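You operate a simulated robot arm through the tools that you are given. There is no shell and no other tool. Be economical: measure what you need, move in short steps, check, and stop when the job is done.

You run a simulated robot arm. Do the job below in one go: nothing can be reset, and whatever is moved stays where it is left.

Task
Open the vent, dry the olive jumper at 40, then lay it on the steam table.
Fine: switch the cabinet fan off before you open the glass door; shut the door after.
Where things are to end (x, y in the base frame): olive jumper within 0.06 m of [1.66, 0.83].

It is judged by the outcome, as a careful person would: the job done as asked, and still so three seconds after it is handed in. It fails if anything else is knocked over, pushed out of place, dropped, spilled or broken.

Robot
A 6-joint arm with a two-finger parallel gripper on a trunk, on a base that drives. Base frame: it is fixed to the floor where the robot stands at the start and does not move with it; the origin is under the middle of the robot, x ahead of it, y to its left, z up. Lengths are in m, angles in degrees, forces in N, time in s.
With the tool pointing down near the work surface it reaches from about 0.3 to 0.48 m from the robot's upright axis, wherever it stands. Its first joint turns from -166.0 to 166.0 degrees. Places, roughly: cabinet dial [0.8, -0.2, 1.2]; cabinet fan switch [0.7, -0.2, 1.2]; drying cabinet [0.7, -0.5, 0.6]; glass door [0.7, -0.3, 0.8]; maroon jumper [1.75, 1.75, 0.25]; pad of the steam table [1.7, 1, 0.9]; vent slider [0.5, -0.2, 1.2]. Payload 3.91 kg.
Tool frame: the origin (TCP) lies between the finger pads and is the grasp point; the fingertips stand 0.03 m ahead of it; z points along the fingers, y is the line along which they close. Largest opening 0.11 m; finger width 0.02, thickness 0.01; the body of the gripper, 0.048 by 0.112 m, starts 0.055 m behind the TCP.
Orientation is that of the tool frame in the base frame, as a unit quaternion [x, y, z, w]. With the fingers straight down and closing along the base's y, the tool's x points along the base's -x, its y along +y and its z along -z.

Tools
- The arm moves only by the tool move_arm. Its argument "plan" is a list of rows, each an object of numbers (a shift or turn left out is 0, a gripper value left out holds the last): "rx", "ry", "rz": the turn, a rotation vector about the tool's x, y, z in degrees; "tx", "ty", "tz": the shift along the tool's x, y, z in m; "grip": the closure, from 0 (fully open) to 1 (shut). In form: [{"rx": .., "ry": .., "rz": .., "tx": .., "ty": .., "tz": .., "grip": ..}, ...]. A call has 1 to 10 rows; each row is the pose to reach, as a shift and turn from the pose commanded when the call began, along the tool's axes at that moment. Each row takes 0.2 s and may step no farther than 0.05 m and 8.6 degrees from the row before; otherwise, or with a gripper value out of range, the whole call is refused. Where a pose cannot be reached the arm comes as near as it can. A force on the tool above 90 N (or 10 N above the force at the start of the call, whichever is more), or a blocked arm, ends the call early, and 0.2 s more pass. Each finger travels about 0.045 m/s and halts on what it meets, pressing with about 25 N; the grip force reading is that of the motor and also rises with nothing between the fingers. The clock runs only during rows and for 0.2 s after the last one: add rows that repeat a pose to give the fingers time. The reply holds the time, the measured pose of the TCP, the force on the tool along the base axes, the opening and the grip force, in the units named above and with some noise, with the torque about the TCP (base axes, N m) and any sound that the robot's microphone picked up.
- Cameras (640 x 400 px; columns grow to the right, rows downward): "scene" is now at [0.0014, 0.1114, 1.6191]; the picture's right is [-0.39, -0.92, 0.00], its down [-0.60, 0.25, -0.76] and it looks along [0.70, -0.29, -0.65] (base axes); focal length 258 px, centre (320, 200). "wrist" rides on the gripper at [0.077, 0.007, -0.114] in the tool frame; the picture's right is [-0.09, 1.00, 0.00], its down [-0.80, -0.07, -0.59] and it looks along [-0.59, -0.05, 0.80] (tool axes); focal length 270 px, centre (320, 200). There is no depth. A picture from a camera that has moved, and an enlarged one, comes with that camera's place and axes in the base frame and with its lens.
- capture(camera): a new picture of that camera. It takes no simulated time.
- raise_lower(by): slides the trunk up (or, below 0, down) by that many m; the arm and the scene camera ride with it, the base frame stays. It gives what a move gives, with no picture.
- steer(legs): drives the robot by 1 to 6 legs, each [ahead, turn to the left] in m and degrees, along the robot's own axes; the way and the turn of a leg run together, so that a leg with both is an arc; at most 1.5 m and 180 degrees a leg. The arm and the cameras ride along, it lands a little off, and it stops where it bumps. It gives what a move gives.
- aim_head(pan, tilt): turns the head with the scene camera to pan (to the left, within 155 degrees either way) and tilt (down, from -29 to 69), counted from straight ahead of the robot. It gives what a move gives.
- zoom(camera, box): a new picture of the part [left, top, right, bottom] of that camera's present view, enlarged. It takes no simulated time.
- close_job(): hands the job in; it is judged then, once.

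Go step by step. Nothing tells you exact positions but the pictures and the camera data: compare them with the known pose of the tool, close in by small moves and look again before you grip or let go. The budget is 120 turns and 82 pictures, counting those below and the enlarged ones. Unless the task says otherwise, let go and move clear before handing in, and close with one line.

The tools are called after "Request:" by a JSON object that holds its "op" and its "data". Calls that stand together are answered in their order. move_arm: Moves the arm, as the interface text tells. Its arguments: {"type":"object","properties":{"plan":{"type":"array"}},"required":["plan"]} The other tools are called the same way: raise_lower (by) slides the trunk up or down; steer (legs) drives the base; aim_head (pan, tilt) turns the head that bears the scene camera; capture (camera) takes a picture; zoom (camera, box) takes an enlarged picture of a part of a camera's view; close_job () hands the job in.

At the start:

```text
t: 0.0
tcp_pos: [0.4851, -0.1135, 1.4014]
ee_rot: [-0.001, 1.0, 0.0, 0.0]
wrist_force: [0.4, 0.6, 0.3]
moment: [0.0, -0.02, -0.01]
grip_width: 0.11
gripper_force: 0.0
trunk travel left (down, up): [-0.575, 0.035]
robot x, y, heading: [-0.0031, -0.0053, 0.0]
head pan, tilt: [-22.6, 40.6]
```

scene: 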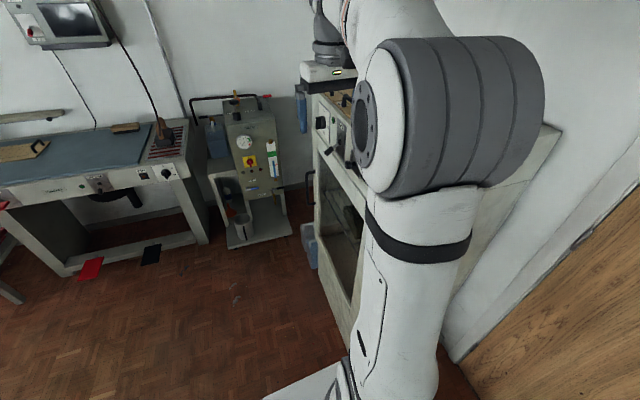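
wrist: 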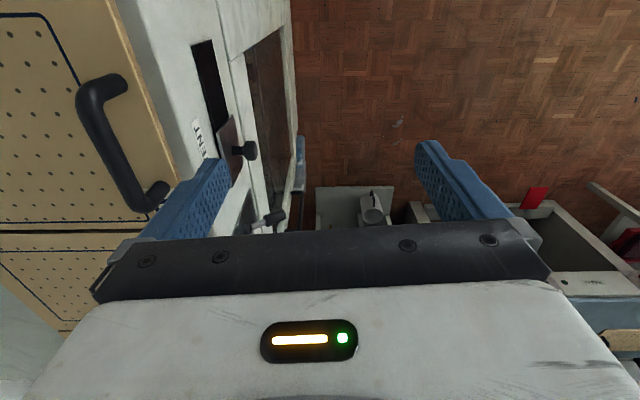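

The cabinet is to the front right, its front facing +y, and the steam table lies further ahead to the left. I'll look closer at the controls first.

Request:
{"op": "zoom", "data": {"camera": "scene", "box": [280, 60, 400, 160]}}

Request:
{"op": "zoom", "data": {"camera": "wrist", "box": [150, 20, 350, 240]}}

Request:
{"op": "zoom", "data": {"camera": "scene", "box": [0, 80, 220, 280]}}

```text
4.00 times, centred on (340, 110) of scene
camera zoom: at [0.0014, 0.1114, 1.6191], right [-0.39, -0.92, 0.0], down [-0.6, 0.25, -0.76], along [0.7, -0.29, -0.65], focal length 1031 px, centre (240, 560)
```

zoom: 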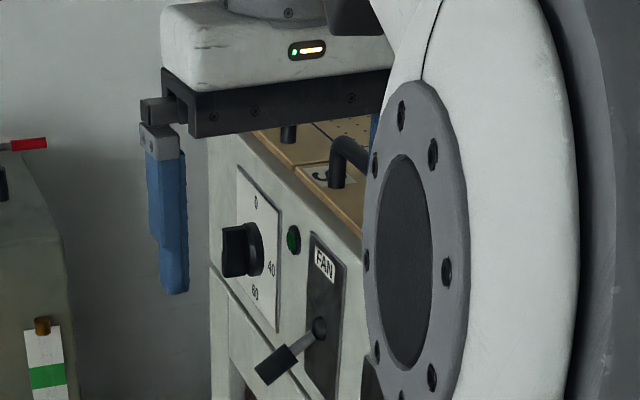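

```text
1.82 times, centred on (250, 130) of wrist
camera zoom: at [0.4085, -0.1058, 1.5149], right [0.09, 1.0, 0.0], down [0.8, -0.07, 0.59], along [0.59, -0.05, -0.8], focal length 491 px, centre (447, 327)
```

zoom: 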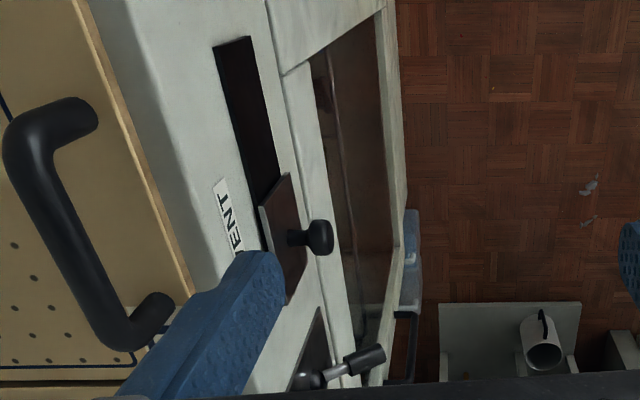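

```text
2.00 times, centred on (110, 180) of scene
camera zoom: at [0.0014, 0.1114, 1.6191], right [-0.39, -0.92, 0.0], down [-0.6, 0.25, -0.76], along [0.7, -0.29, -0.65], focal length 516 px, centre (740, 240)
```

zoom: 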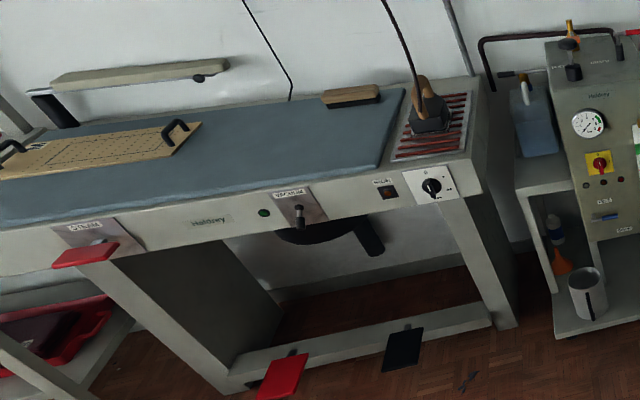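

I'll drive to stand in front of the cabinet, facing it.

Request:
{"op": "steer", "data": {"legs": [[0, 45], [0.75, 0], [0, -135]]}}

Request:
{"op": "aim_head", "data": {"pan": 0, "tilt": 35}}

Request:
{"op": "capture", "data": {"camera": "scene"}}

Request:
{"op": "capture", "data": {"camera": "wrist"}}

```text
t: 11.7
tcp_pos: [0.4346, 0.0346, 1.4011]
ee_rot: [0.704, 0.711, 0.0, 0.0]
wrist_force: [-0.2, 0.7, 0.8]
moment: [0.01, 0.0, 0.03]
grip_width: 0.1099
gripper_force: 0.1
trunk travel left (down, up): [-0.575, 0.035]
robot x, y, heading: [0.5829, 0.5258, -89.3]
head pan, tilt: [-22.6, 40.6]
```

```text
t: 12.6
tcp_pos: [0.4335, 0.0369, 1.4003]
ee_rot: [0.703, 0.711, 0.0, 0.0]
wrist_force: [-1.1, -0.3, 0.2]
moment: [0.01, 0.01, 0.02]
grip_width: 0.1099
gripper_force: 0.0
trunk travel left (down, up): [-0.575, 0.035]
robot x, y, heading: [0.5827, 0.5232, -89.1]
head pan, tilt: [0.0, 35.0]
```

```text
76 pictures are left
camera scene: at [0.7316, 0.513, 1.6276], right [-1.0, -0.01, 0.0], down [-0.01, 0.57, -0.82], along [0.01, -0.82, -0.57], focal length 258 px, centre (320, 200)
```

scene: 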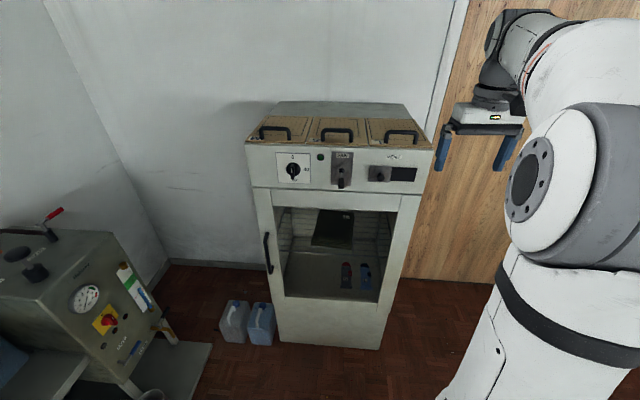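

```text
75 pictures are left
camera wrist: at [0.4401, 0.1138, 1.515], right [1.0, -0.08, 0.0], down [-0.06, -0.8, 0.59], along [-0.05, -0.59, -0.8], focal length 270 px, centre (320, 200)
```

wrist: 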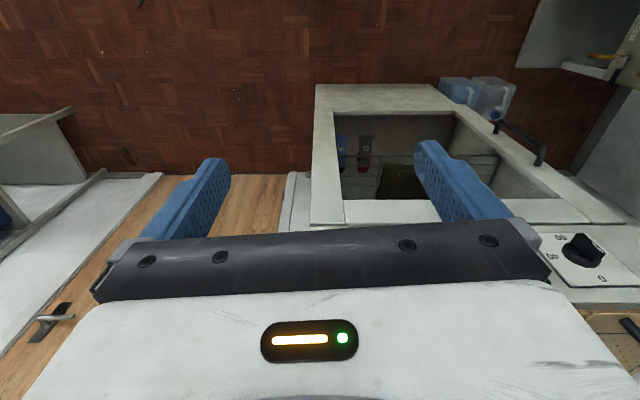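

Request:
{"op": "zoom", "data": {"camera": "scene", "box": [245, 120, 435, 220]}}

Request:
{"op": "zoom", "data": {"camera": "scene", "box": [250, 190, 410, 300]}}

```text
3.37 times, centred on (340, 170) of scene
camera zoom: at [0.7316, 0.513, 1.6276], right [-1.0, -0.01, 0.0], down [-0.01, 0.57, -0.82], along [0.01, -0.82, -0.57], focal length 869 px, centre (253, 301)
```

zoom: 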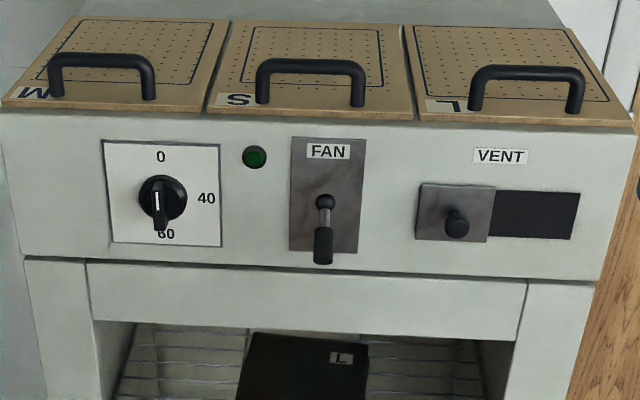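

```text
3.64 times, centred on (330, 245) of scene
camera zoom: at [0.7316, 0.513, 1.6276], right [-1.0, -0.01, 0.0], down [-0.01, 0.57, -0.82], along [0.01, -0.82, -0.57], focal length 938 px, centre (284, 36)
```

zoom: 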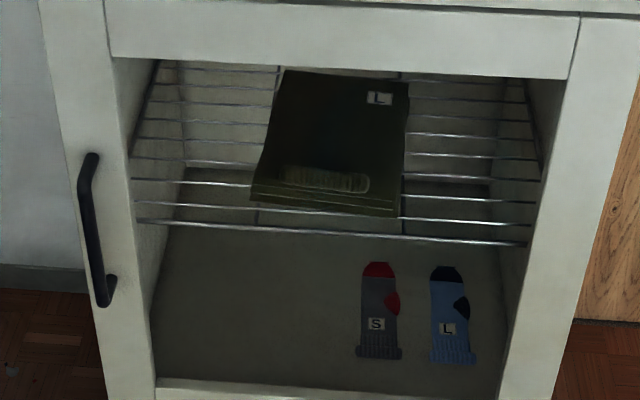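

Request:
{"op": "zoom", "data": {"camera": "scene", "box": [365, 150, 425, 195]}}

Request:
{"op": "zoom", "data": {"camera": "scene", "box": [270, 145, 360, 200]}}

```text
8.89 times, centred on (395, 172) of scene
camera zoom: at [0.7316, 0.513, 1.6276], right [-1.0, -0.01, 0.0], down [-0.01, 0.57, -0.82], along [0.01, -0.82, -0.57], focal length 2292 px, centre (-347, 444)
```

zoom: 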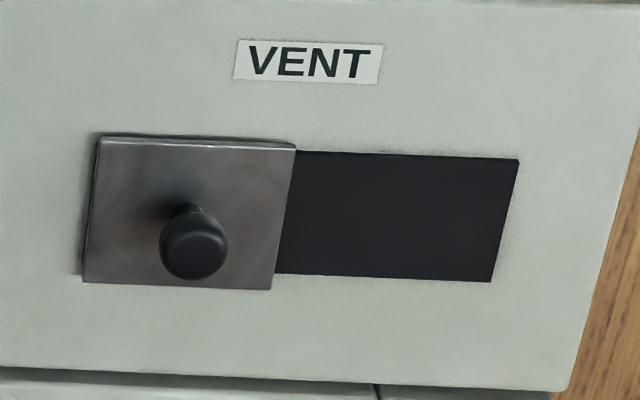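

```text
7.11 times, centred on (315, 172) of scene
camera zoom: at [0.7316, 0.513, 1.6276], right [-1.0, -0.01, 0.0], down [-0.01, 0.57, -0.82], along [0.01, -0.82, -0.57], focal length 1834 px, centre (356, 396)
```

zoom: 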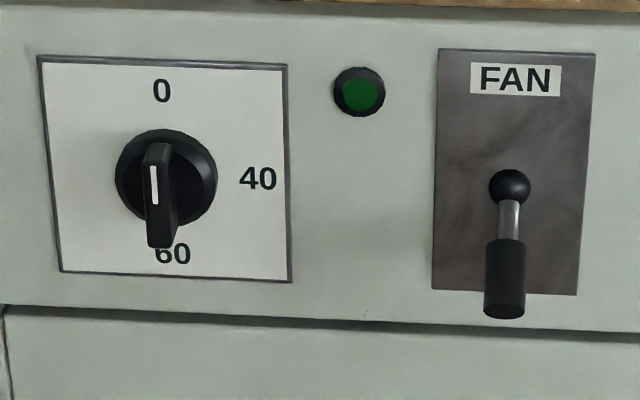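

Vent knob is at about (0.547, -0.203, 1.217), lever tip (0.673, -0.19, 1.194), dial (0.828, -0.21, 1.233). The dial points to 0 and the fan looks off. I'll turn the tool to point horizontally at the cabinet.

Request:
{"op": "move_arm", "data": {"plan": [{"ry": -8.5, "tz": 0.01, "grip": 0.5}, {"ry": -17, "tz": 0.02}, {"ry": -25.5, "tz": 0.03}, {"ry": -34, "tz": 0.04}, {"ry": -42.5, "tz": 0.05}, {"ry": -51, "tz": 0.06}, {"ry": -59.5, "tz": 0.07}, {"ry": -68, "tz": 0.08}, {"ry": -76.5, "tz": 0.09}, {"ry": -85, "tz": 0.1}]}}

```text
t: 14.8
tcp_pos: [0.4337, 0.0342, 1.2999]
ee_rot: [0.519, 0.523, -0.476, 0.479]
wrist_force: [0.7, -0.8, 0.2]
moment: [-0.02, -0.03, -0.01]
grip_width: 0.0551
gripper_force: 0.1
trunk travel left (down, up): [-0.575, 0.035]
robot x, y, heading: [0.5811, 0.5248, -89.4]
head pan, tilt: [0.0, 35.0]
```

Request:
{"op": "move_arm", "data": {"plan": [{"ry": -5, "ty": 0.03, "tx": 0.02, "tz": 0.02}, {"ry": -5, "ty": 0.06, "tx": 0.04, "tz": 0.04}, {"ry": -5, "ty": 0.09, "tx": 0.065, "tz": 0.06}, {"ry": -5, "ty": 0.113, "tx": 0.083, "tz": 0.09}, {"ry": -5, "ty": 0.113, "tx": 0.083, "tz": 0.11}]}}

Request:
{"op": "capture", "data": {"camera": "wrist"}}

Request:
{"op": "capture", "data": {"camera": "scene"}}

```text
t: 16.0
tcp_pos: [0.5162, -0.0627, 1.2153]
ee_rot: [0.495, 0.507, -0.489, 0.508]
wrist_force: [0.8, 0.0, -0.1]
moment: [0.0, 0.0, -0.01]
grip_width: 0.0553
gripper_force: 0.0
out of reach, approached as far as the arm can: row 3, 4, 5
trunk travel left (down, up): [-0.575, 0.035]
robot x, y, heading: [0.5875, 0.5214, -89.1]
head pan, tilt: [0.0, 35.0]
```

```text
70 pictures are left
camera wrist: at [0.5208, 0.053, 1.1375], right [0.99, 0.03, 0.1], down [-0.09, 0.59, 0.8], along [-0.03, -0.81, 0.59], focal length 270 px, centre (320, 200)
```

wrist: 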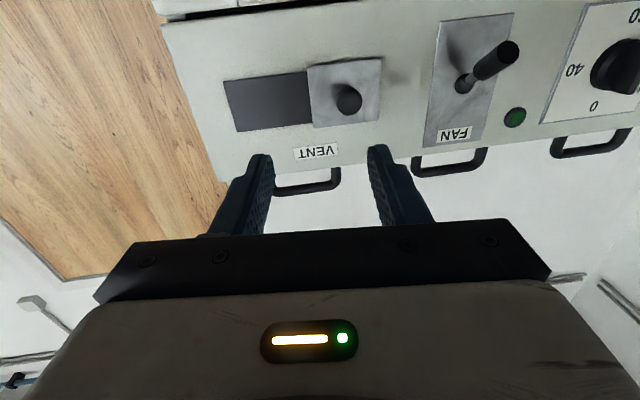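

```text
69 pictures are left
camera scene: at [0.7323, 0.512, 1.6276], right [-1.0, -0.01, 0.0], down [-0.01, 0.57, -0.82], along [0.01, -0.82, -0.57], focal length 258 px, centre (320, 200)
```

scene: 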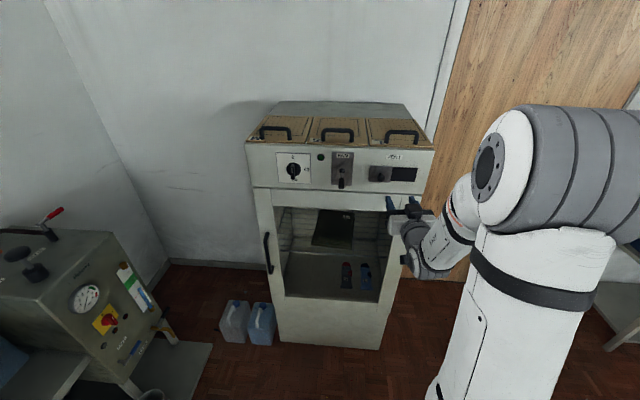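

Request:
{"op": "move_arm", "data": {"plan": [{"tz": -0.04}, {"tz": -0.08}, {"tz": -0.12}]}}

Request:
{"op": "steer", "data": {"legs": [[0.15, 0]]}}

```text
t: 16.8
tcp_pos: [0.4994, -0.0105, 1.2311]
ee_rot: [0.497, 0.503, -0.497, 0.503]
wrist_force: [0.4, 0.4, -0.6]
moment: [0.02, 0.01, 0.01]
grip_width: 0.055
gripper_force: 0.1
out of reach, approached as far as the arm can: row 1, 2, 3
trunk travel left (down, up): [-0.575, 0.035]
robot x, y, heading: [0.5807, 0.5269, -89.0]
head pan, tilt: [0.0, 35.0]
```

```text
t: 18.1
tcp_pos: [0.5022, -0.1661, 1.23]
ee_rot: [0.498, 0.503, -0.497, 0.502]
wrist_force: [0.0, 0.0, -0.8]
moment: [-0.02, 0.03, -0.02]
grip_width: 0.055
gripper_force: 0.0
trunk travel left (down, up): [-0.575, 0.035]
robot x, y, heading: [0.583, 0.369, -89.2]
head pan, tilt: [0.0, 35.0]
```

Request:
{"op": "steer", "data": {"legs": [[-0.08, 0]]}}

Request:
{"op": "raise_lower", "data": {"by": -0.15}}

Request:
{"op": "move_arm", "data": {"plan": [{"tx": -0.03, "ty": 0.01}, {"tx": -0.07, "ty": 0.02}, {"tx": -0.1, "ty": 0.03}, {"tx": -0.136, "ty": 0.044}]}}

```text
t: 19.2
tcp_pos: [0.5023, -0.0823, 1.2306]
ee_rot: [0.496, 0.503, -0.497, 0.504]
wrist_force: [0.3, 1.6, 0.4]
moment: [0.02, 0.02, 0.0]
grip_width: 0.0551
gripper_force: 0.0
trunk travel left (down, up): [-0.575, 0.035]
robot x, y, heading: [0.5787, 0.4514, -89.1]
head pan, tilt: [0.0, 35.0]
```

```text
t: 20.9
tcp_pos: [0.5004, -0.0841, 1.0799]
ee_rot: [0.497, 0.503, -0.497, 0.503]
wrist_force: [0.8, 1.4, 0.1]
moment: [-0.01, 0.01, 0.02]
grip_width: 0.0551
gripper_force: 0.0
trunk travel left (down, up): [-0.425, 0.185]
robot x, y, heading: [0.5838, 0.4547, -89.2]
head pan, tilt: [0.0, 35.0]
```

```text
t: 21.9
tcp_pos: [0.5448, -0.0833, 1.2167]
ee_rot: [0.497, 0.503, -0.497, 0.503]
wrist_force: [-0.5, -0.2, -0.5]
moment: [-0.01, -0.01, 0.01]
grip_width: 0.0551
gripper_force: 0.1
trunk travel left (down, up): [-0.425, 0.185]
robot x, y, heading: [0.5868, 0.4495, -89.2]
head pan, tilt: [0.0, 35.0]
```

Request:
{"op": "move_arm", "data": {"plan": [{"tz": 0.04}, {"tz": 0.08}, {"tz": 0.1}]}}

Request:
{"op": "capture", "data": {"camera": "wrist"}}

Request:
{"op": "zoom", "data": {"camera": "scene", "box": [340, 80, 460, 180]}}

```text
t: 22.8
tcp_pos: [0.535, -0.1831, 1.2207]
ee_rot: [0.496, 0.506, -0.494, 0.504]
wrist_force: [1.0, -0.2, -0.1]
moment: [-0.01, 0.02, 0.03]
grip_width: 0.0553
gripper_force: 0.0
out of reach, approached as far as the arm can: row 1, 2, 3
trunk travel left (down, up): [-0.425, 0.185]
robot x, y, heading: [0.5832, 0.4511, -89.1]
head pan, tilt: [0.0, 35.0]
```

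```text
68 pictures are left
camera wrist: at [0.5396, -0.0675, 1.1423], right [1.0, 0.02, 0.09], down [-0.08, 0.59, 0.8], along [-0.04, -0.81, 0.59], focal length 270 px, centre (320, 200)
```

wrist: 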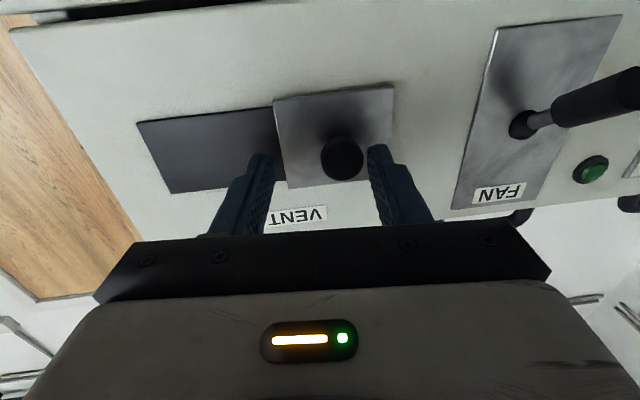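

```text
4.00 times, centred on (400, 130) of scene
camera zoom: at [0.7332, 0.4412, 1.4776], right [-1.0, -0.01, 0.0], down [-0.01, 0.57, -0.82], along [0.01, -0.82, -0.57], focal length 1031 px, centre (0, 480)
```

zoom: 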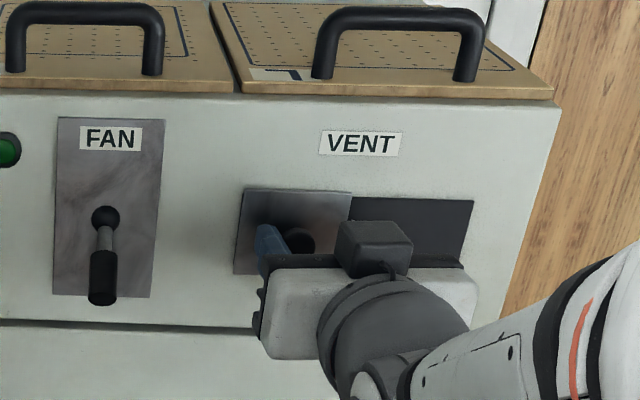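

Request:
{"op": "move_arm", "data": {"plan": [{"tz": -0.04}, {"tz": -0.08}, {"tz": -0.12}]}}

Request:
{"op": "steer", "data": {"legs": [[0.1, 0]]}}

```text
t: 23.6
tcp_pos: [0.5321, -0.0612, 1.2188]
ee_rot: [0.497, 0.503, -0.497, 0.503]
wrist_force: [-0.2, 1.0, 0.0]
moment: [-0.04, 0.0, 0.02]
grip_width: 0.0551
gripper_force: 0.1
trunk travel left (down, up): [-0.425, 0.185]
robot x, y, heading: [0.5851, 0.4491, -89.4]
head pan, tilt: [0.0, 35.0]
```

```text
t: 24.7
tcp_pos: [0.5358, -0.1635, 1.2203]
ee_rot: [0.498, 0.503, -0.498, 0.502]
wrist_force: [-0.2, 0.9, -0.7]
moment: [-0.02, 0.02, 0.01]
grip_width: 0.0551
gripper_force: 0.0
trunk travel left (down, up): [-0.425, 0.185]
robot x, y, heading: [0.5836, 0.3525, -89.0]
head pan, tilt: [0.0, 35.0]
```

Request:
{"op": "move_arm", "data": {"plan": [{"ty": 0.01, "tx": 0.001}, {"ty": 0.01, "tx": 0.001, "tz": 0.02}, {"ty": 0.01, "tx": 0.001, "tz": 0.033}]}}

Request:
{"op": "capture", "data": {"camera": "wrist"}}

```text
t: 25.5
tcp_pos: [0.5441, -0.1919, 1.2186]
ee_rot: [0.498, 0.503, -0.497, 0.502]
wrist_force: [0.6, 22.4, -4.1]
moment: [0.0, -0.13, -0.68]
grip_width: 0.0545
gripper_force: 0.1
trunk travel left (down, up): [-0.425, 0.185]
robot x, y, heading: [0.5845, 0.3496, -89.2]
head pan, tilt: [0.0, 35.0]
```

```text
66 pictures are left
camera wrist: at [0.5503, -0.0768, 1.1407], right [1.0, 0.01, 0.09], down [-0.08, 0.59, 0.8], along [-0.04, -0.81, 0.59], focal length 270 px, centre (320, 200)
```

wrist: 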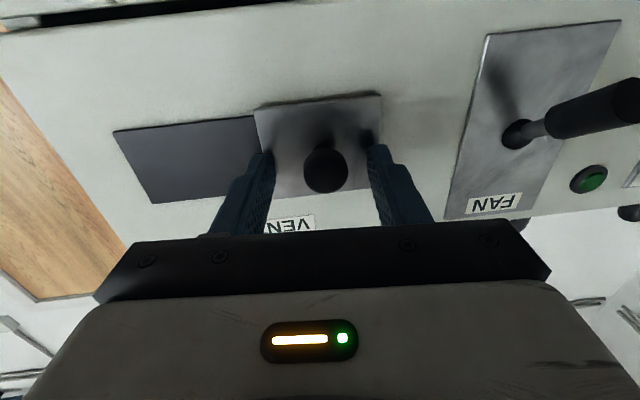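

Request:
{"op": "move_arm", "data": {"plan": [{"tz": 0.023}, {"tz": -0.013, "ty": 0.0, "grip": 0.9}, {"tz": -0.013, "grip": 0.9}, {"tz": -0.013}, {"tz": -0.013}, {"tz": -0.013}]}}

```text
t: 25.9
tcp_pos: [0.5437, -0.1924, 1.2189]
ee_rot: [0.499, 0.504, -0.495, 0.501]
wrist_force: [3.2, 79.3, 6.1]
moment: [-0.55, 0.24, -2.34]
grip_width: 0.0528
gripper_force: 0.0
trunk travel left (down, up): [-0.425, 0.185]
robot x, y, heading: [0.5884, 0.3493, -89.0]
head pan, tilt: [0.0, 35.0]
stopped in row 1: the force on the tool passed its limit (the readings are from after the stop); the commanded pose is now the measured one
```

That first row pushed the wrong way and the force limit stopped it. I'll back off slightly and close on the knob.

Request:
{"op": "move_arm", "data": {"plan": [{"tz": -0.008}, {"tz": -0.008, "grip": 0.9}, {"tz": -0.008}, {"tz": -0.008}, {"tz": -0.008}, {"tz": -0.008}]}}

Request:
{"op": "capture", "data": {"camera": "wrist"}}

```text
t: 27.3
tcp_pos: [0.5438, -0.1928, 1.2144]
ee_rot: [0.5, 0.506, -0.493, 0.5]
wrist_force: [-2.8, 35.0, 14.7]
moment: [-0.49, 0.03, -1.13]
grip_width: 0.0324
gripper_force: 21.1
trunk travel left (down, up): [-0.425, 0.185]
robot x, y, heading: [0.5819, 0.3515, -89.4]
head pan, tilt: [0.0, 35.0]
```

```text
65 pictures are left
camera wrist: at [0.5488, -0.0764, 1.1388], right [1.0, 0.01, 0.09], down [-0.08, 0.58, 0.81], along [-0.04, -0.81, 0.58], focal length 270 px, centre (320, 200)
```

wrist: 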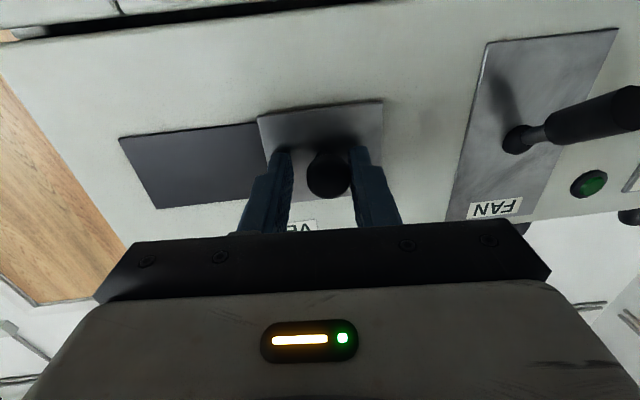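

Request:
{"op": "move_arm", "data": {"plan": [{"tz": -0.004, "ty": -0.01}, {"tz": -0.006, "ty": -0.02}, {"tz": -0.006, "ty": -0.03}, {"tz": -0.006, "ty": -0.04}]}}

Request:
{"op": "capture", "data": {"camera": "wrist"}}

```text
t: 28.3
tcp_pos: [0.5031, -0.1903, 1.2124]
ee_rot: [0.501, 0.507, -0.492, 0.499]
wrist_force: [0.8, 19.9, 5.1]
moment: [0.02, 0.11, -0.02]
grip_width: 0.0233
gripper_force: 45.1
trunk travel left (down, up): [-0.425, 0.185]
robot x, y, heading: [0.5882, 0.3519, -89.1]
head pan, tilt: [0.0, 35.0]
```

```text
64 pictures are left
camera wrist: at [0.509, -0.0734, 1.1369], right [1.0, 0.01, 0.09], down [-0.08, 0.58, 0.81], along [-0.04, -0.81, 0.58], focal length 270 px, centre (320, 200)
```

wrist: 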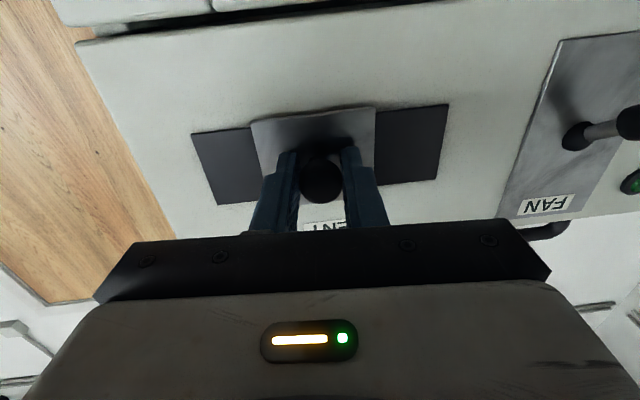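

The slot continues under the plate, so the other end should be the open state. I'll slide it fully across.

Request:
{"op": "move_arm", "data": {"plan": [{"tz": -0.002, "ty": -0.01}, {"tz": -0.002, "ty": -0.02}, {"tz": -0.002, "ty": -0.03}, {"tz": -0.002, "ty": -0.04}, {"tz": -0.002, "ty": -0.05}]}}

Request:
{"op": "capture", "data": {"camera": "wrist"}}

```text
t: 29.4
tcp_pos: [0.4773, -0.1885, 1.2131]
ee_rot: [0.489, 0.52, -0.488, 0.503]
wrist_force: [47.5, 26.6, -2.9]
moment: [-1.04, 0.24, 0.87]
grip_width: 0.0234
gripper_force: 45.6
trunk travel left (down, up): [-0.425, 0.185]
robot x, y, heading: [0.5829, 0.3504, -89.2]
head pan, tilt: [0.0, 35.0]
stopped in row 5: the force on the tool passed its limit (the readings are from after the stop); the commanded pose is now the measured one
```

```text
63 pictures are left
camera wrist: at [0.4777, -0.071, 1.1367], right [1.0, 0.04, 0.07], down [-0.08, 0.58, 0.81], along [-0.01, -0.82, 0.58], focal length 270 px, centre (320, 200)
```

wrist: 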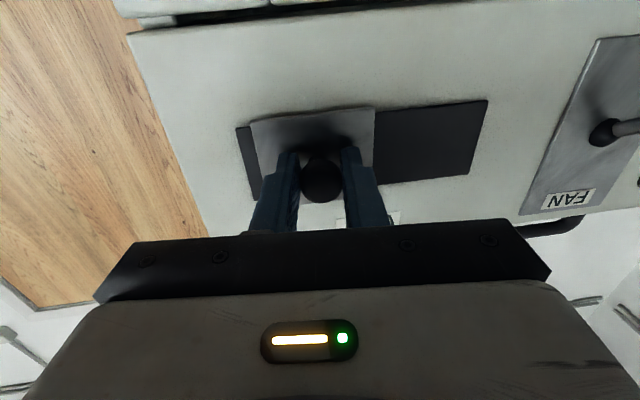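

The slider met its end stop after about 7 cm. Releasing and backing off, then to the dial.

Request:
{"op": "move_arm", "data": {"plan": [{"grip": 0.5}, {"grip": 0.5}, {"grip": 0.5}, {"tz": -0.03}, {"tz": -0.07}]}}

Request:
{"op": "steer", "data": {"legs": [[-0.06, 0]]}}

Request:
{"op": "capture", "data": {"camera": "scene"}}

```text
t: 30.6
tcp_pos: [0.4628, -0.1211, 1.2117]
ee_rot: [0.498, 0.513, -0.488, 0.501]
wrist_force: [0.5, -0.2, -0.3]
moment: [-0.02, 0.02, 0.01]
grip_width: 0.0552
gripper_force: 0.1
trunk travel left (down, up): [-0.425, 0.185]
robot x, y, heading: [0.5822, 0.354, -89.2]
head pan, tilt: [0.0, 35.0]
```

```text
t: 31.6
tcp_pos: [0.4636, -0.0599, 1.2113]
ee_rot: [0.496, 0.513, -0.488, 0.502]
wrist_force: [0.3, 0.3, 0.0]
moment: [0.0, 0.02, 0.03]
grip_width: 0.0552
gripper_force: 0.1
trunk travel left (down, up): [-0.425, 0.185]
robot x, y, heading: [0.5829, 0.4116, -89.2]
head pan, tilt: [0.0, 35.0]
```

```text
62 pictures are left
camera scene: at [0.7338, 0.4029, 1.4776], right [-1.0, -0.01, 0.0], down [-0.01, 0.57, -0.82], along [0.01, -0.82, -0.57], focal length 258 px, centre (320, 200)
```

scene: 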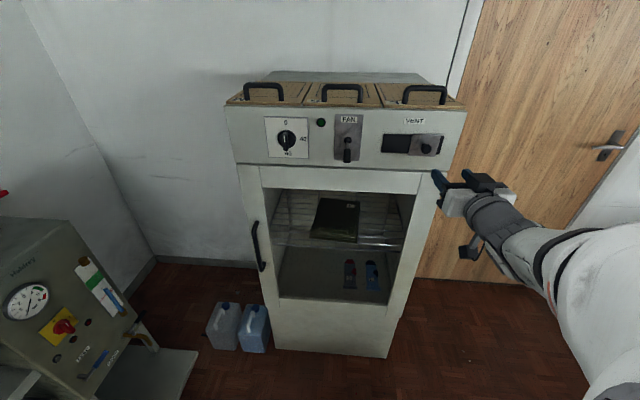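

Request:
{"op": "steer", "data": {"legs": [[-0.3, 0], [0.2, 60], [0.2, -60]]}}

Request:
{"op": "zoom", "data": {"camera": "scene", "box": [240, 90, 480, 240]}}

```text
t: 38.9
tcp_pos: [0.6586, -0.0947, 1.2114]
ee_rot: [0.495, 0.515, -0.486, 0.503]
wrist_force: [-0.7, 0.6, -0.4]
moment: [-0.01, 0.0, 0.02]
grip_width: 0.055
gripper_force: 0.1
trunk travel left (down, up): [-0.425, 0.185]
robot x, y, heading: [0.7843, 0.3762, -88.3]
head pan, tilt: [0.0, 35.0]
```

```text
2.67 times, centred on (360, 165) of scene
camera zoom: at [0.9334, 0.3721, 1.4776], right [-1.0, -0.03, 0.0], down [-0.01, 0.57, -0.82], along [0.02, -0.82, -0.57], focal length 688 px, centre (213, 293)
```

zoom: 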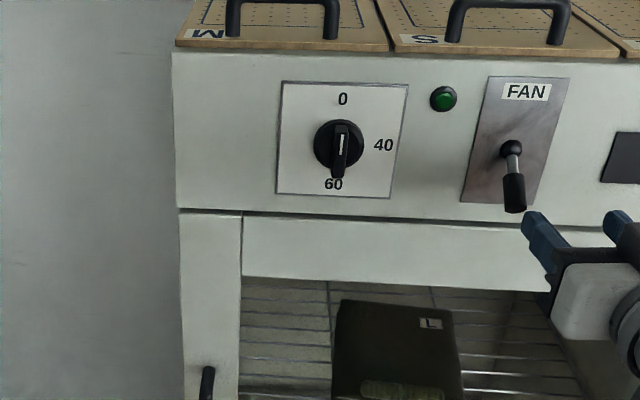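

Request:
{"op": "move_arm", "data": {"plan": [{"ty": 0.04, "tx": -0.006, "rx": 1, "ry": -0.6}, {"ty": 0.08, "tx": -0.012, "rx": 2.1, "ry": -1.2}, {"ty": 0.12, "tx": -0.018, "rx": 2.1, "ry": -1.2}, {"ty": 0.17, "tx": -0.023, "rx": 2.1, "ry": -1.2}, {"ty": 0.17, "tx": -0.023, "tz": 0.03, "rx": 2.1, "ry": -1.2}]}}

Request:
{"op": "capture", "data": {"camera": "wrist"}}

Request:
{"op": "zoom", "data": {"camera": "scene", "box": [240, 90, 480, 240]}}

```text
refused: row 4 steps farther than a row can; nothing moved
```

```text
60 pictures are left
camera wrist: at [0.6608, 0.0231, 1.1357], right [1.0, 0.04, 0.09], down [-0.09, 0.57, 0.81], along [-0.02, -0.82, 0.57], focal length 270 px, centre (320, 200)
```

wrist: 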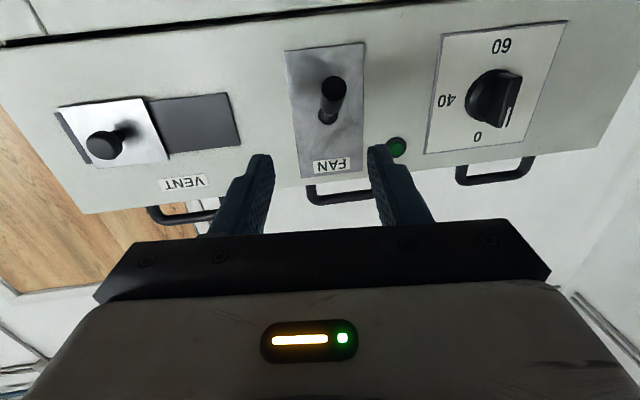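

```text
2.67 times, centred on (360, 165) of scene
camera zoom: at [0.9334, 0.3721, 1.4776], right [-1.0, -0.03, 0.0], down [-0.01, 0.57, -0.82], along [0.02, -0.82, -0.57], focal length 688 px, centre (213, 293)
```

zoom: 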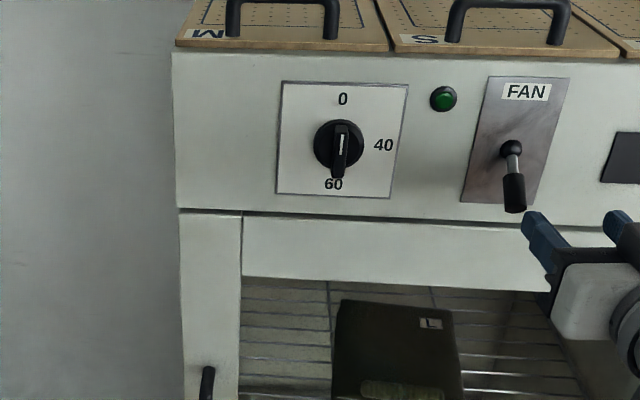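

Request:
{"op": "move_arm", "data": {"plan": [{"ty": 0.04, "tx": -0.006, "rx": 1, "ry": -0.6}, {"ty": 0.08, "tx": -0.012, "rx": 2.1, "ry": -1.2}, {"ty": 0.12, "tx": -0.018, "rx": 2.1, "ry": -1.2}, {"ty": 0.15, "tx": -0.023, "rx": 2.1, "ry": -1.2}, {"ty": 0.17, "tx": -0.023, "tz": 0.02, "rx": 2.1, "ry": -1.2}, {"ty": 0.17, "tx": -0.023, "tz": 0.04, "rx": 2.1, "ry": -1.2}]}}

Request:
{"op": "capture", "data": {"camera": "wrist"}}

```text
t: 40.3
tcp_pos: [0.7589, -0.0914, 1.2327]
ee_rot: [0.498, 0.503, -0.498, 0.501]
wrist_force: [0.1, 0.3, 0.3]
moment: [0.01, -0.02, -0.02]
grip_width: 0.0549
gripper_force: 0.1
out of reach, approached as far as the arm can: row 3, 4, 5, 6
trunk travel left (down, up): [-0.425, 0.185]
robot x, y, heading: [0.7792, 0.3773, -88.3]
head pan, tilt: [0.0, 35.0]
```

```text
58 pictures are left
camera wrist: at [0.7653, 0.0246, 1.1561], right [1.0, 0.01, 0.08], down [-0.07, 0.59, 0.8], along [-0.05, -0.81, 0.59], focal length 270 px, centre (320, 200)
```

wrist: 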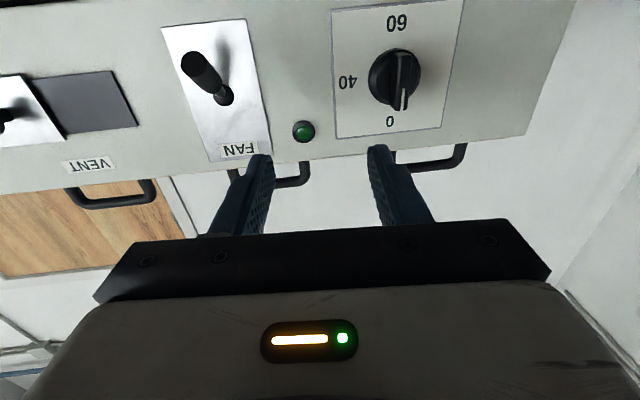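

Request:
{"op": "steer", "data": {"legs": [[-0.2, 0], [0.13, 60], [0.13, -60]]}}

Request:
{"op": "move_arm", "data": {"plan": [{"ty": -0.01}, {"ty": -0.02}]}}

```text
t: 47.2
tcp_pos: [0.8853, -0.1018, 1.2339]
ee_rot: [0.496, 0.505, -0.497, 0.502]
wrist_force: [0.4, -0.3, -1.1]
moment: [-0.01, 0.02, -0.01]
grip_width: 0.0551
gripper_force: 0.1
trunk travel left (down, up): [-0.425, 0.185]
robot x, y, heading: [0.9066, 0.369, -87.4]
head pan, tilt: [0.0, 35.0]
```

```text
t: 47.8
tcp_pos: [0.8668, -0.1012, 1.2335]
ee_rot: [0.496, 0.505, -0.497, 0.502]
wrist_force: [-0.7, 0.0, -0.1]
moment: [0.01, -0.02, -0.02]
grip_width: 0.0552
gripper_force: 0.0
trunk travel left (down, up): [-0.425, 0.185]
robot x, y, heading: [0.9059, 0.369, -87.7]
head pan, tilt: [0.0, 35.0]
```

Request:
{"op": "move_arm", "data": {"plan": [{"ty": -0.02, "tz": 0.02}, {"ty": -0.038, "tz": 0.05}]}}

Request:
{"op": "capture", "data": {"camera": "wrist"}}

Request:
{"op": "zoom", "data": {"camera": "scene", "box": [340, 90, 480, 190]}}

```text
t: 48.4
tcp_pos: [0.8274, -0.1529, 1.2324]
ee_rot: [0.496, 0.505, -0.496, 0.503]
wrist_force: [-0.8, 0.1, -0.3]
moment: [0.01, 0.01, 0.0]
grip_width: 0.0552
gripper_force: 0.2
trunk travel left (down, up): [-0.425, 0.185]
robot x, y, heading: [0.9079, 0.37, -87.8]
head pan, tilt: [0.0, 35.0]
```

```text
57 pictures are left
camera wrist: at [0.8339, -0.0376, 1.1553], right [1.0, 0.01, 0.09], down [-0.08, 0.59, 0.8], along [-0.04, -0.81, 0.59], focal length 270 px, centre (320, 200)
```

wrist: 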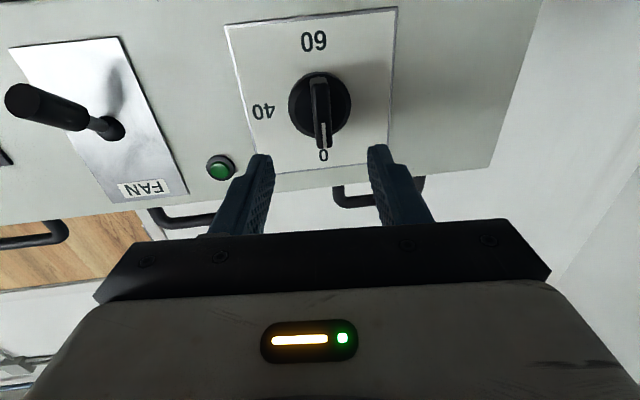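

```text
4.00 times, centred on (410, 140) of scene
camera zoom: at [1.0576, 0.3633, 1.4776], right [-1.0, -0.04, 0.0], down [-0.02, 0.57, -0.82], along [0.03, -0.82, -0.57], focal length 1031 px, centre (-40, 440)
```

zoom: 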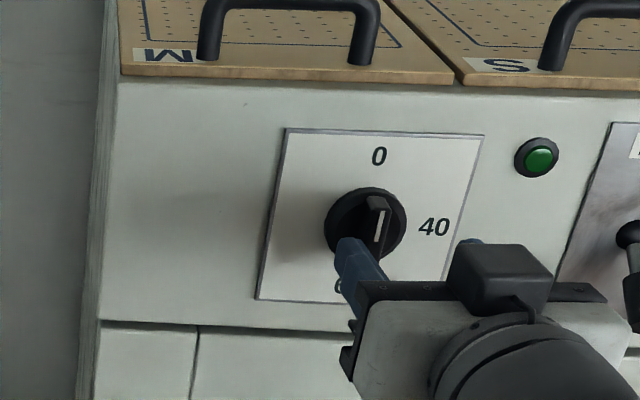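

Request:
{"op": "move_arm", "data": {"plan": [{"ty": 0.002, "tx": 0.014}, {"ty": 0.002, "tx": 0.014, "tz": 0.02}, {"ty": 0.002, "tx": 0.014, "tz": 0.04}]}}

Request:
{"op": "capture", "data": {"camera": "wrist"}}

Request:
{"op": "zoom", "data": {"camera": "scene", "box": [340, 90, 480, 190]}}

```text
t: 49.2
tcp_pos: [0.8313, -0.1918, 1.2185]
ee_rot: [0.496, 0.506, -0.497, 0.502]
wrist_force: [-0.7, 0.3, -0.1]
moment: [0.05, 0.0, -0.01]
grip_width: 0.0549
gripper_force: 0.0
trunk travel left (down, up): [-0.425, 0.185]
robot x, y, heading: [0.9086, 0.3712, -87.7]
head pan, tilt: [0.0, 35.0]
```

```text
55 pictures are left
camera wrist: at [0.8367, -0.0765, 1.1414], right [1.0, 0.01, 0.08], down [-0.08, 0.59, 0.8], along [-0.04, -0.81, 0.59], focal length 270 px, centre (320, 200)
```

wrist: 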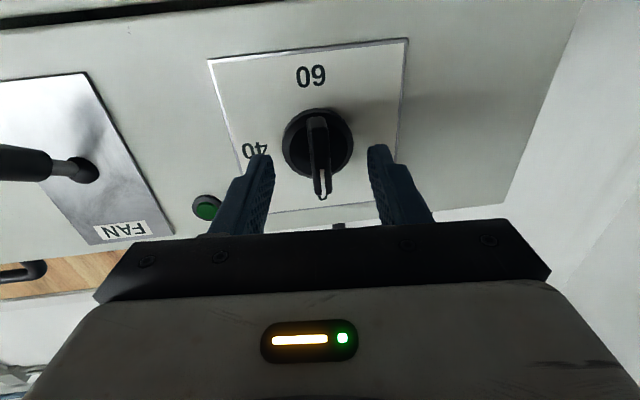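

```text
4.00 times, centred on (410, 140) of scene
camera zoom: at [1.0578, 0.3637, 1.4776], right [-1.0, -0.04, 0.0], down [-0.02, 0.57, -0.82], along [0.03, -0.82, -0.57], focal length 1031 px, centre (-40, 440)
```

zoom: 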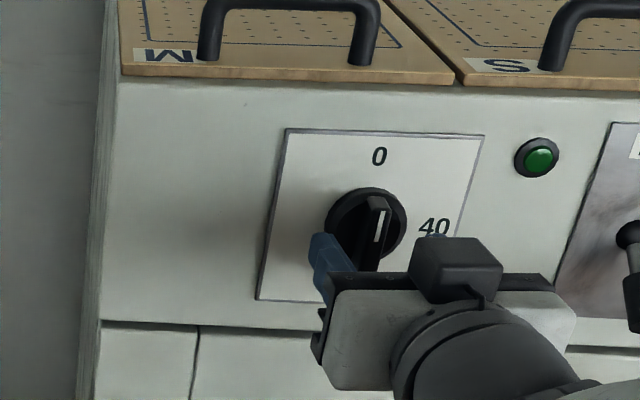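

Request:
{"op": "move_arm", "data": {"plan": [{"tz": 0.009}, {"tz": 0.009, "grip": 0.75}, {"tz": 0.009, "grip": 1}, {"tz": 0.009}, {"tz": 0.009}, {"tz": 0.009}, {"tz": 0.009}]}}

Request:
{"op": "capture", "data": {"camera": "wrist"}}

```text
t: 50.8
tcp_pos: [0.8321, -0.2006, 1.2195]
ee_rot: [0.497, 0.504, -0.497, 0.502]
wrist_force: [2.2, -3.1, 1.7]
moment: [0.02, -0.15, -0.52]
grip_width: 0.0128
gripper_force: 45.4
trunk travel left (down, up): [-0.425, 0.185]
robot x, y, heading: [0.9118, 0.3683, -87.6]
head pan, tilt: [0.0, 35.0]
```

```text
53 pictures are left
camera wrist: at [0.8369, -0.0854, 1.142], right [1.0, 0.01, 0.08], down [-0.08, 0.59, 0.8], along [-0.04, -0.81, 0.59], focal length 270 px, centre (320, 200)
```

wrist: 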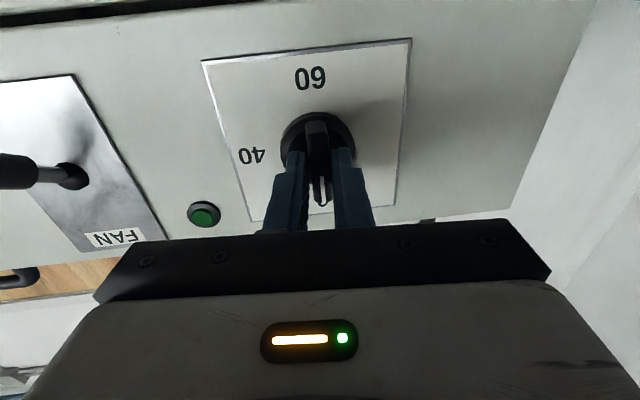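

Gripping the dial bar (13 mm). Now turning clockwise as seen from the front, toward 40.

Request:
{"op": "move_arm", "data": {"plan": [{"rz": 8}, {"rz": 16}, {"rz": 24}, {"rz": 32}, {"rz": 40}, {"rz": 48}]}}

Request:
{"op": "capture", "data": {"camera": "wrist"}}

```text
t: 52.2
tcp_pos: [0.8328, -0.2009, 1.2195]
ee_rot: [0.659, 0.258, -0.249, 0.661]
wrist_force: [4.2, 1.0, 3.8]
moment: [-0.39, 0.04, -1.06]
grip_width: 0.0124
gripper_force: 45.1
trunk travel left (down, up): [-0.425, 0.185]
robot x, y, heading: [0.9076, 0.3691, -87.7]
head pan, tilt: [0.0, 35.0]
```

```text
52 pictures are left
camera wrist: at [0.8926, -0.0845, 1.1726], right [0.6, 0.01, 0.8], down [-0.65, 0.59, 0.48], along [-0.46, -0.81, 0.36], focal length 270 px, centre (320, 200)
```

wrist: 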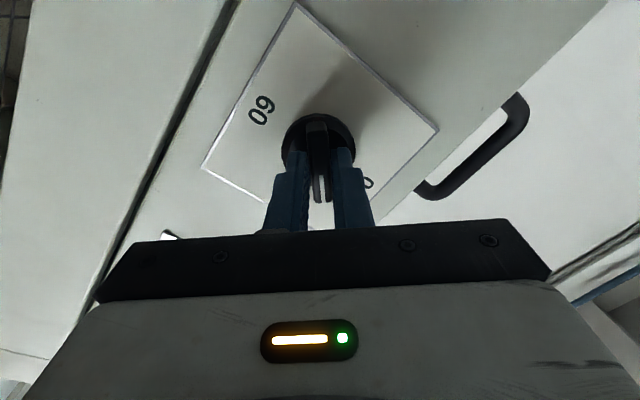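

Request:
{"op": "move_arm", "data": {"plan": [{"rz": 8}, {"rz": 16}, {"rz": 24}, {"rz": 32}, {"rz": 40}, {"rz": 43}]}}

Request:
{"op": "zoom", "data": {"camera": "scene", "box": [340, 90, 480, 190]}}

```text
t: 53.6
tcp_pos: [0.8326, -0.2007, 1.2194]
ee_rot: [0.707, 0.0, 0.011, 0.707]
wrist_force: [3.7, -0.1, 8.5]
moment: [-0.33, 0.02, 0.37]
grip_width: 0.012
gripper_force: 45.1
trunk travel left (down, up): [-0.425, 0.185]
robot x, y, heading: [0.9104, 0.3678, -88.1]
head pan, tilt: [0.0, 35.0]
```

```text
4.00 times, centred on (410, 140) of scene
camera zoom: at [1.0584, 0.3646, 1.4776], right [-1.0, -0.04, 0.0], down [-0.02, 0.57, -0.82], along [0.03, -0.82, -0.57], focal length 1031 px, centre (-40, 440)
```

zoom: 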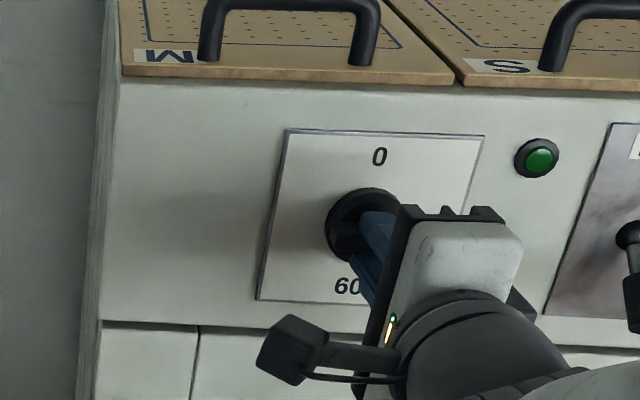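

Request:
{"op": "move_arm", "data": {"plan": [{"grip": 0.7}, {"grip": 0.7}, {"grip": 0.7}, {"grip": 0.7, "tz": -0.03}, {"tz": -0.07}, {"tz": -0.09}]}}

Request:
{"op": "capture", "data": {"camera": "wrist"}}

```text
t: 55.0
tcp_pos: [0.8306, -0.1106, 1.22]
ee_rot: [0.708, 0.001, 0.01, 0.706]
wrist_force: [-0.7, 0.1, -0.2]
moment: [0.0, 0.0, 0.03]
grip_width: 0.033
gripper_force: 0.0
trunk travel left (down, up): [-0.425, 0.185]
robot x, y, heading: [0.9074, 0.3687, -87.7]
head pan, tilt: [0.0, 35.0]
```

```text
50 pictures are left
camera wrist: at [0.9059, 0.005, 1.2274], right [-0.1, 0.0, 0.99], down [-0.81, 0.58, -0.08], along [-0.58, -0.81, -0.06], focal length 270 px, centre (320, 200)
```

wrist: 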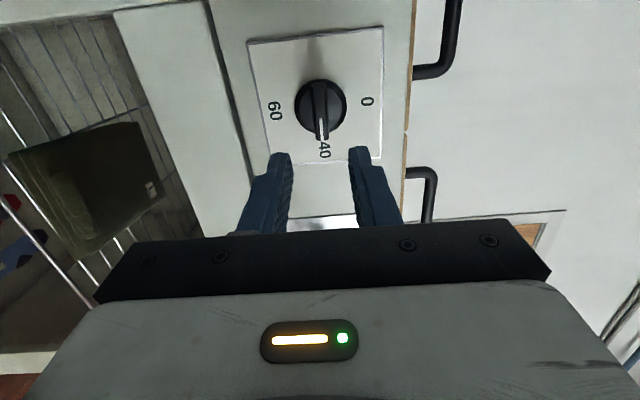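

Request:
{"op": "steer", "data": {"legs": [[-0.21, 0], [0.13, -62], [0.13, 60]]}}

Request:
{"op": "move_arm", "data": {"plan": [{"grip": 0.35}, {"grip": 0.35}, {"grip": 0.35}]}}

Request:
{"op": "capture", "data": {"camera": "wrist"}}

Request:
{"op": "zoom", "data": {"camera": "scene", "box": [290, 90, 450, 200]}}

```text
t: 62.0
tcp_pos: [0.6857, -0.1131, 1.2197]
ee_rot: [0.708, -0.012, -0.002, 0.706]
wrist_force: [-0.6, 0.3, 0.9]
moment: [0.04, -0.01, -0.02]
grip_width: 0.0327
gripper_force: 0.1
trunk travel left (down, up): [-0.425, 0.185]
robot x, y, heading: [0.7805, 0.364, -90.3]
head pan, tilt: [0.0, 35.0]
```

```text
t: 62.8
tcp_pos: [0.6856, -0.114, 1.2205]
ee_rot: [0.708, -0.012, -0.002, 0.707]
wrist_force: [-0.7, -0.5, -0.5]
moment: [-0.01, 0.0, 0.0]
grip_width: 0.0715
gripper_force: 0.0
trunk travel left (down, up): [-0.425, 0.185]
robot x, y, heading: [0.7798, 0.3661, -90.0]
head pan, tilt: [0.0, 35.0]
```

```text
49 pictures are left
camera wrist: at [0.7651, -0.0011, 1.2274], right [-0.1, 0.0, 0.99], down [-0.79, 0.61, -0.08], along [-0.61, -0.79, -0.06], focal length 270 px, centre (320, 200)
```

wrist: 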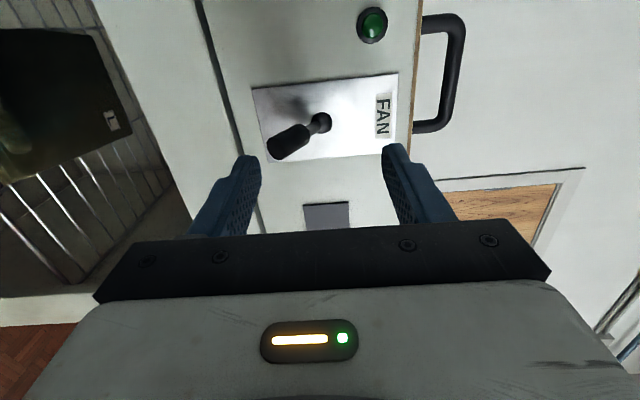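

```text
3.64 times, centred on (370, 145) of scene
camera zoom: at [0.9294, 0.3519, 1.4776], right [-1.0, 0.0, 0.0], down [0.0, 0.57, -0.82], along [0.0, -0.82, -0.57], focal length 938 px, centre (138, 400)
```

zoom: 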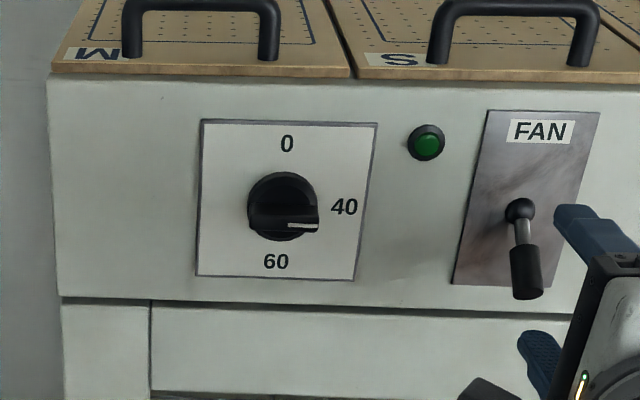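

Request:
{"op": "move_arm", "data": {"plan": [{"tx": -0.013, "ty": -0.018}, {"tx": -0.013, "ty": -0.018, "tz": 0.03}, {"tx": -0.013, "ty": -0.018, "tz": 0.06}, {"tx": -0.013, "ty": -0.018, "tz": 0.072}]}}

Request:
{"op": "capture", "data": {"camera": "wrist"}}

```text
t: 63.8
tcp_pos: [0.6713, -0.1876, 1.2007]
ee_rot: [0.707, -0.012, -0.003, 0.707]
wrist_force: [0.2, 0.6, -0.6]
moment: [0.02, -0.04, -0.03]
grip_width: 0.0716
gripper_force: 0.0
trunk travel left (down, up): [-0.425, 0.185]
robot x, y, heading: [0.7797, 0.3644, -90.1]
head pan, tilt: [0.0, 35.0]
```

```text
47 pictures are left
camera wrist: at [0.7509, -0.0726, 1.2087], right [-0.1, 0.0, 0.99], down [-0.79, 0.61, -0.08], along [-0.61, -0.79, -0.06], focal length 270 px, centre (320, 200)
```

wrist: 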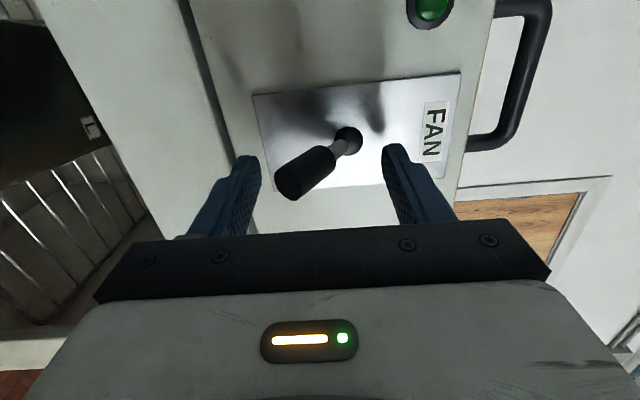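

Request:
{"op": "move_arm", "data": {"plan": [{"ty": 0.02}, {"ty": 0.04}, {"ty": 0.06}, {"ty": 0.075}]}}

Request:
{"op": "capture", "data": {"camera": "wrist"}}

```text
t: 64.8
tcp_pos: [0.6713, -0.1881, 1.2711]
ee_rot: [0.712, -0.012, -0.001, 0.702]
wrist_force: [3.6, 8.4, -25.4]
moment: [1.09, -0.09, 0.07]
grip_width: 0.0842
gripper_force: 12.6
trunk travel left (down, up): [-0.425, 0.185]
robot x, y, heading: [0.7758, 0.3657, -90.3]
head pan, tilt: [0.0, 35.0]
```

```text
46 pictures are left
camera wrist: at [0.7501, -0.0733, 1.2798], right [-0.1, -0.01, 0.99], down [-0.79, 0.61, -0.07], along [-0.61, -0.79, -0.07], focal length 270 px, centre (320, 200)
```

wrist: 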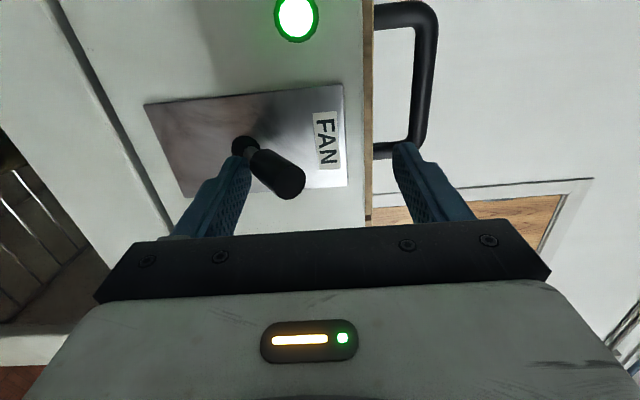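

The green lamp is on, so the fan is running. I'll relieve the pressure, wait, and listen.

Request:
{"op": "move_arm", "data": {"plan": [{"ty": -0.012}, {"ty": -0.012}, {"ty": -0.012}, {"ty": -0.012}, {"ty": -0.012}, {"ty": -0.012}, {"ty": -0.012}, {"ty": -0.012}, {"ty": -0.012}, {"ty": -0.012}]}}

Request:
{"op": "zoom", "data": {"camera": "scene", "box": [260, 90, 450, 280]}}

```text
t: 67.0
tcp_pos: [0.6716, -0.1856, 1.2646]
ee_rot: [0.708, -0.012, -0.002, 0.706]
wrist_force: [-0.6, -0.4, -0.2]
moment: [-0.01, 0.01, 0.01]
grip_width: 0.072
gripper_force: 0.4
trunk travel left (down, up): [-0.425, 0.185]
robot x, y, heading: [0.7787, 0.3639, -90.2]
head pan, tilt: [0.0, 35.0]
```

```text
2.11 times, centred on (355, 185) of scene
camera zoom: at [0.9294, 0.3517, 1.4776], right [-1.0, 0.0, 0.0], down [0.0, 0.57, -0.82], along [0.0, -0.82, -0.57], focal length 543 px, centre (246, 232)
```

zoom: 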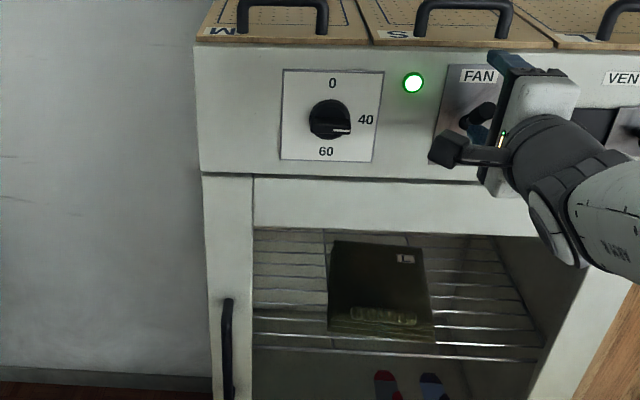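

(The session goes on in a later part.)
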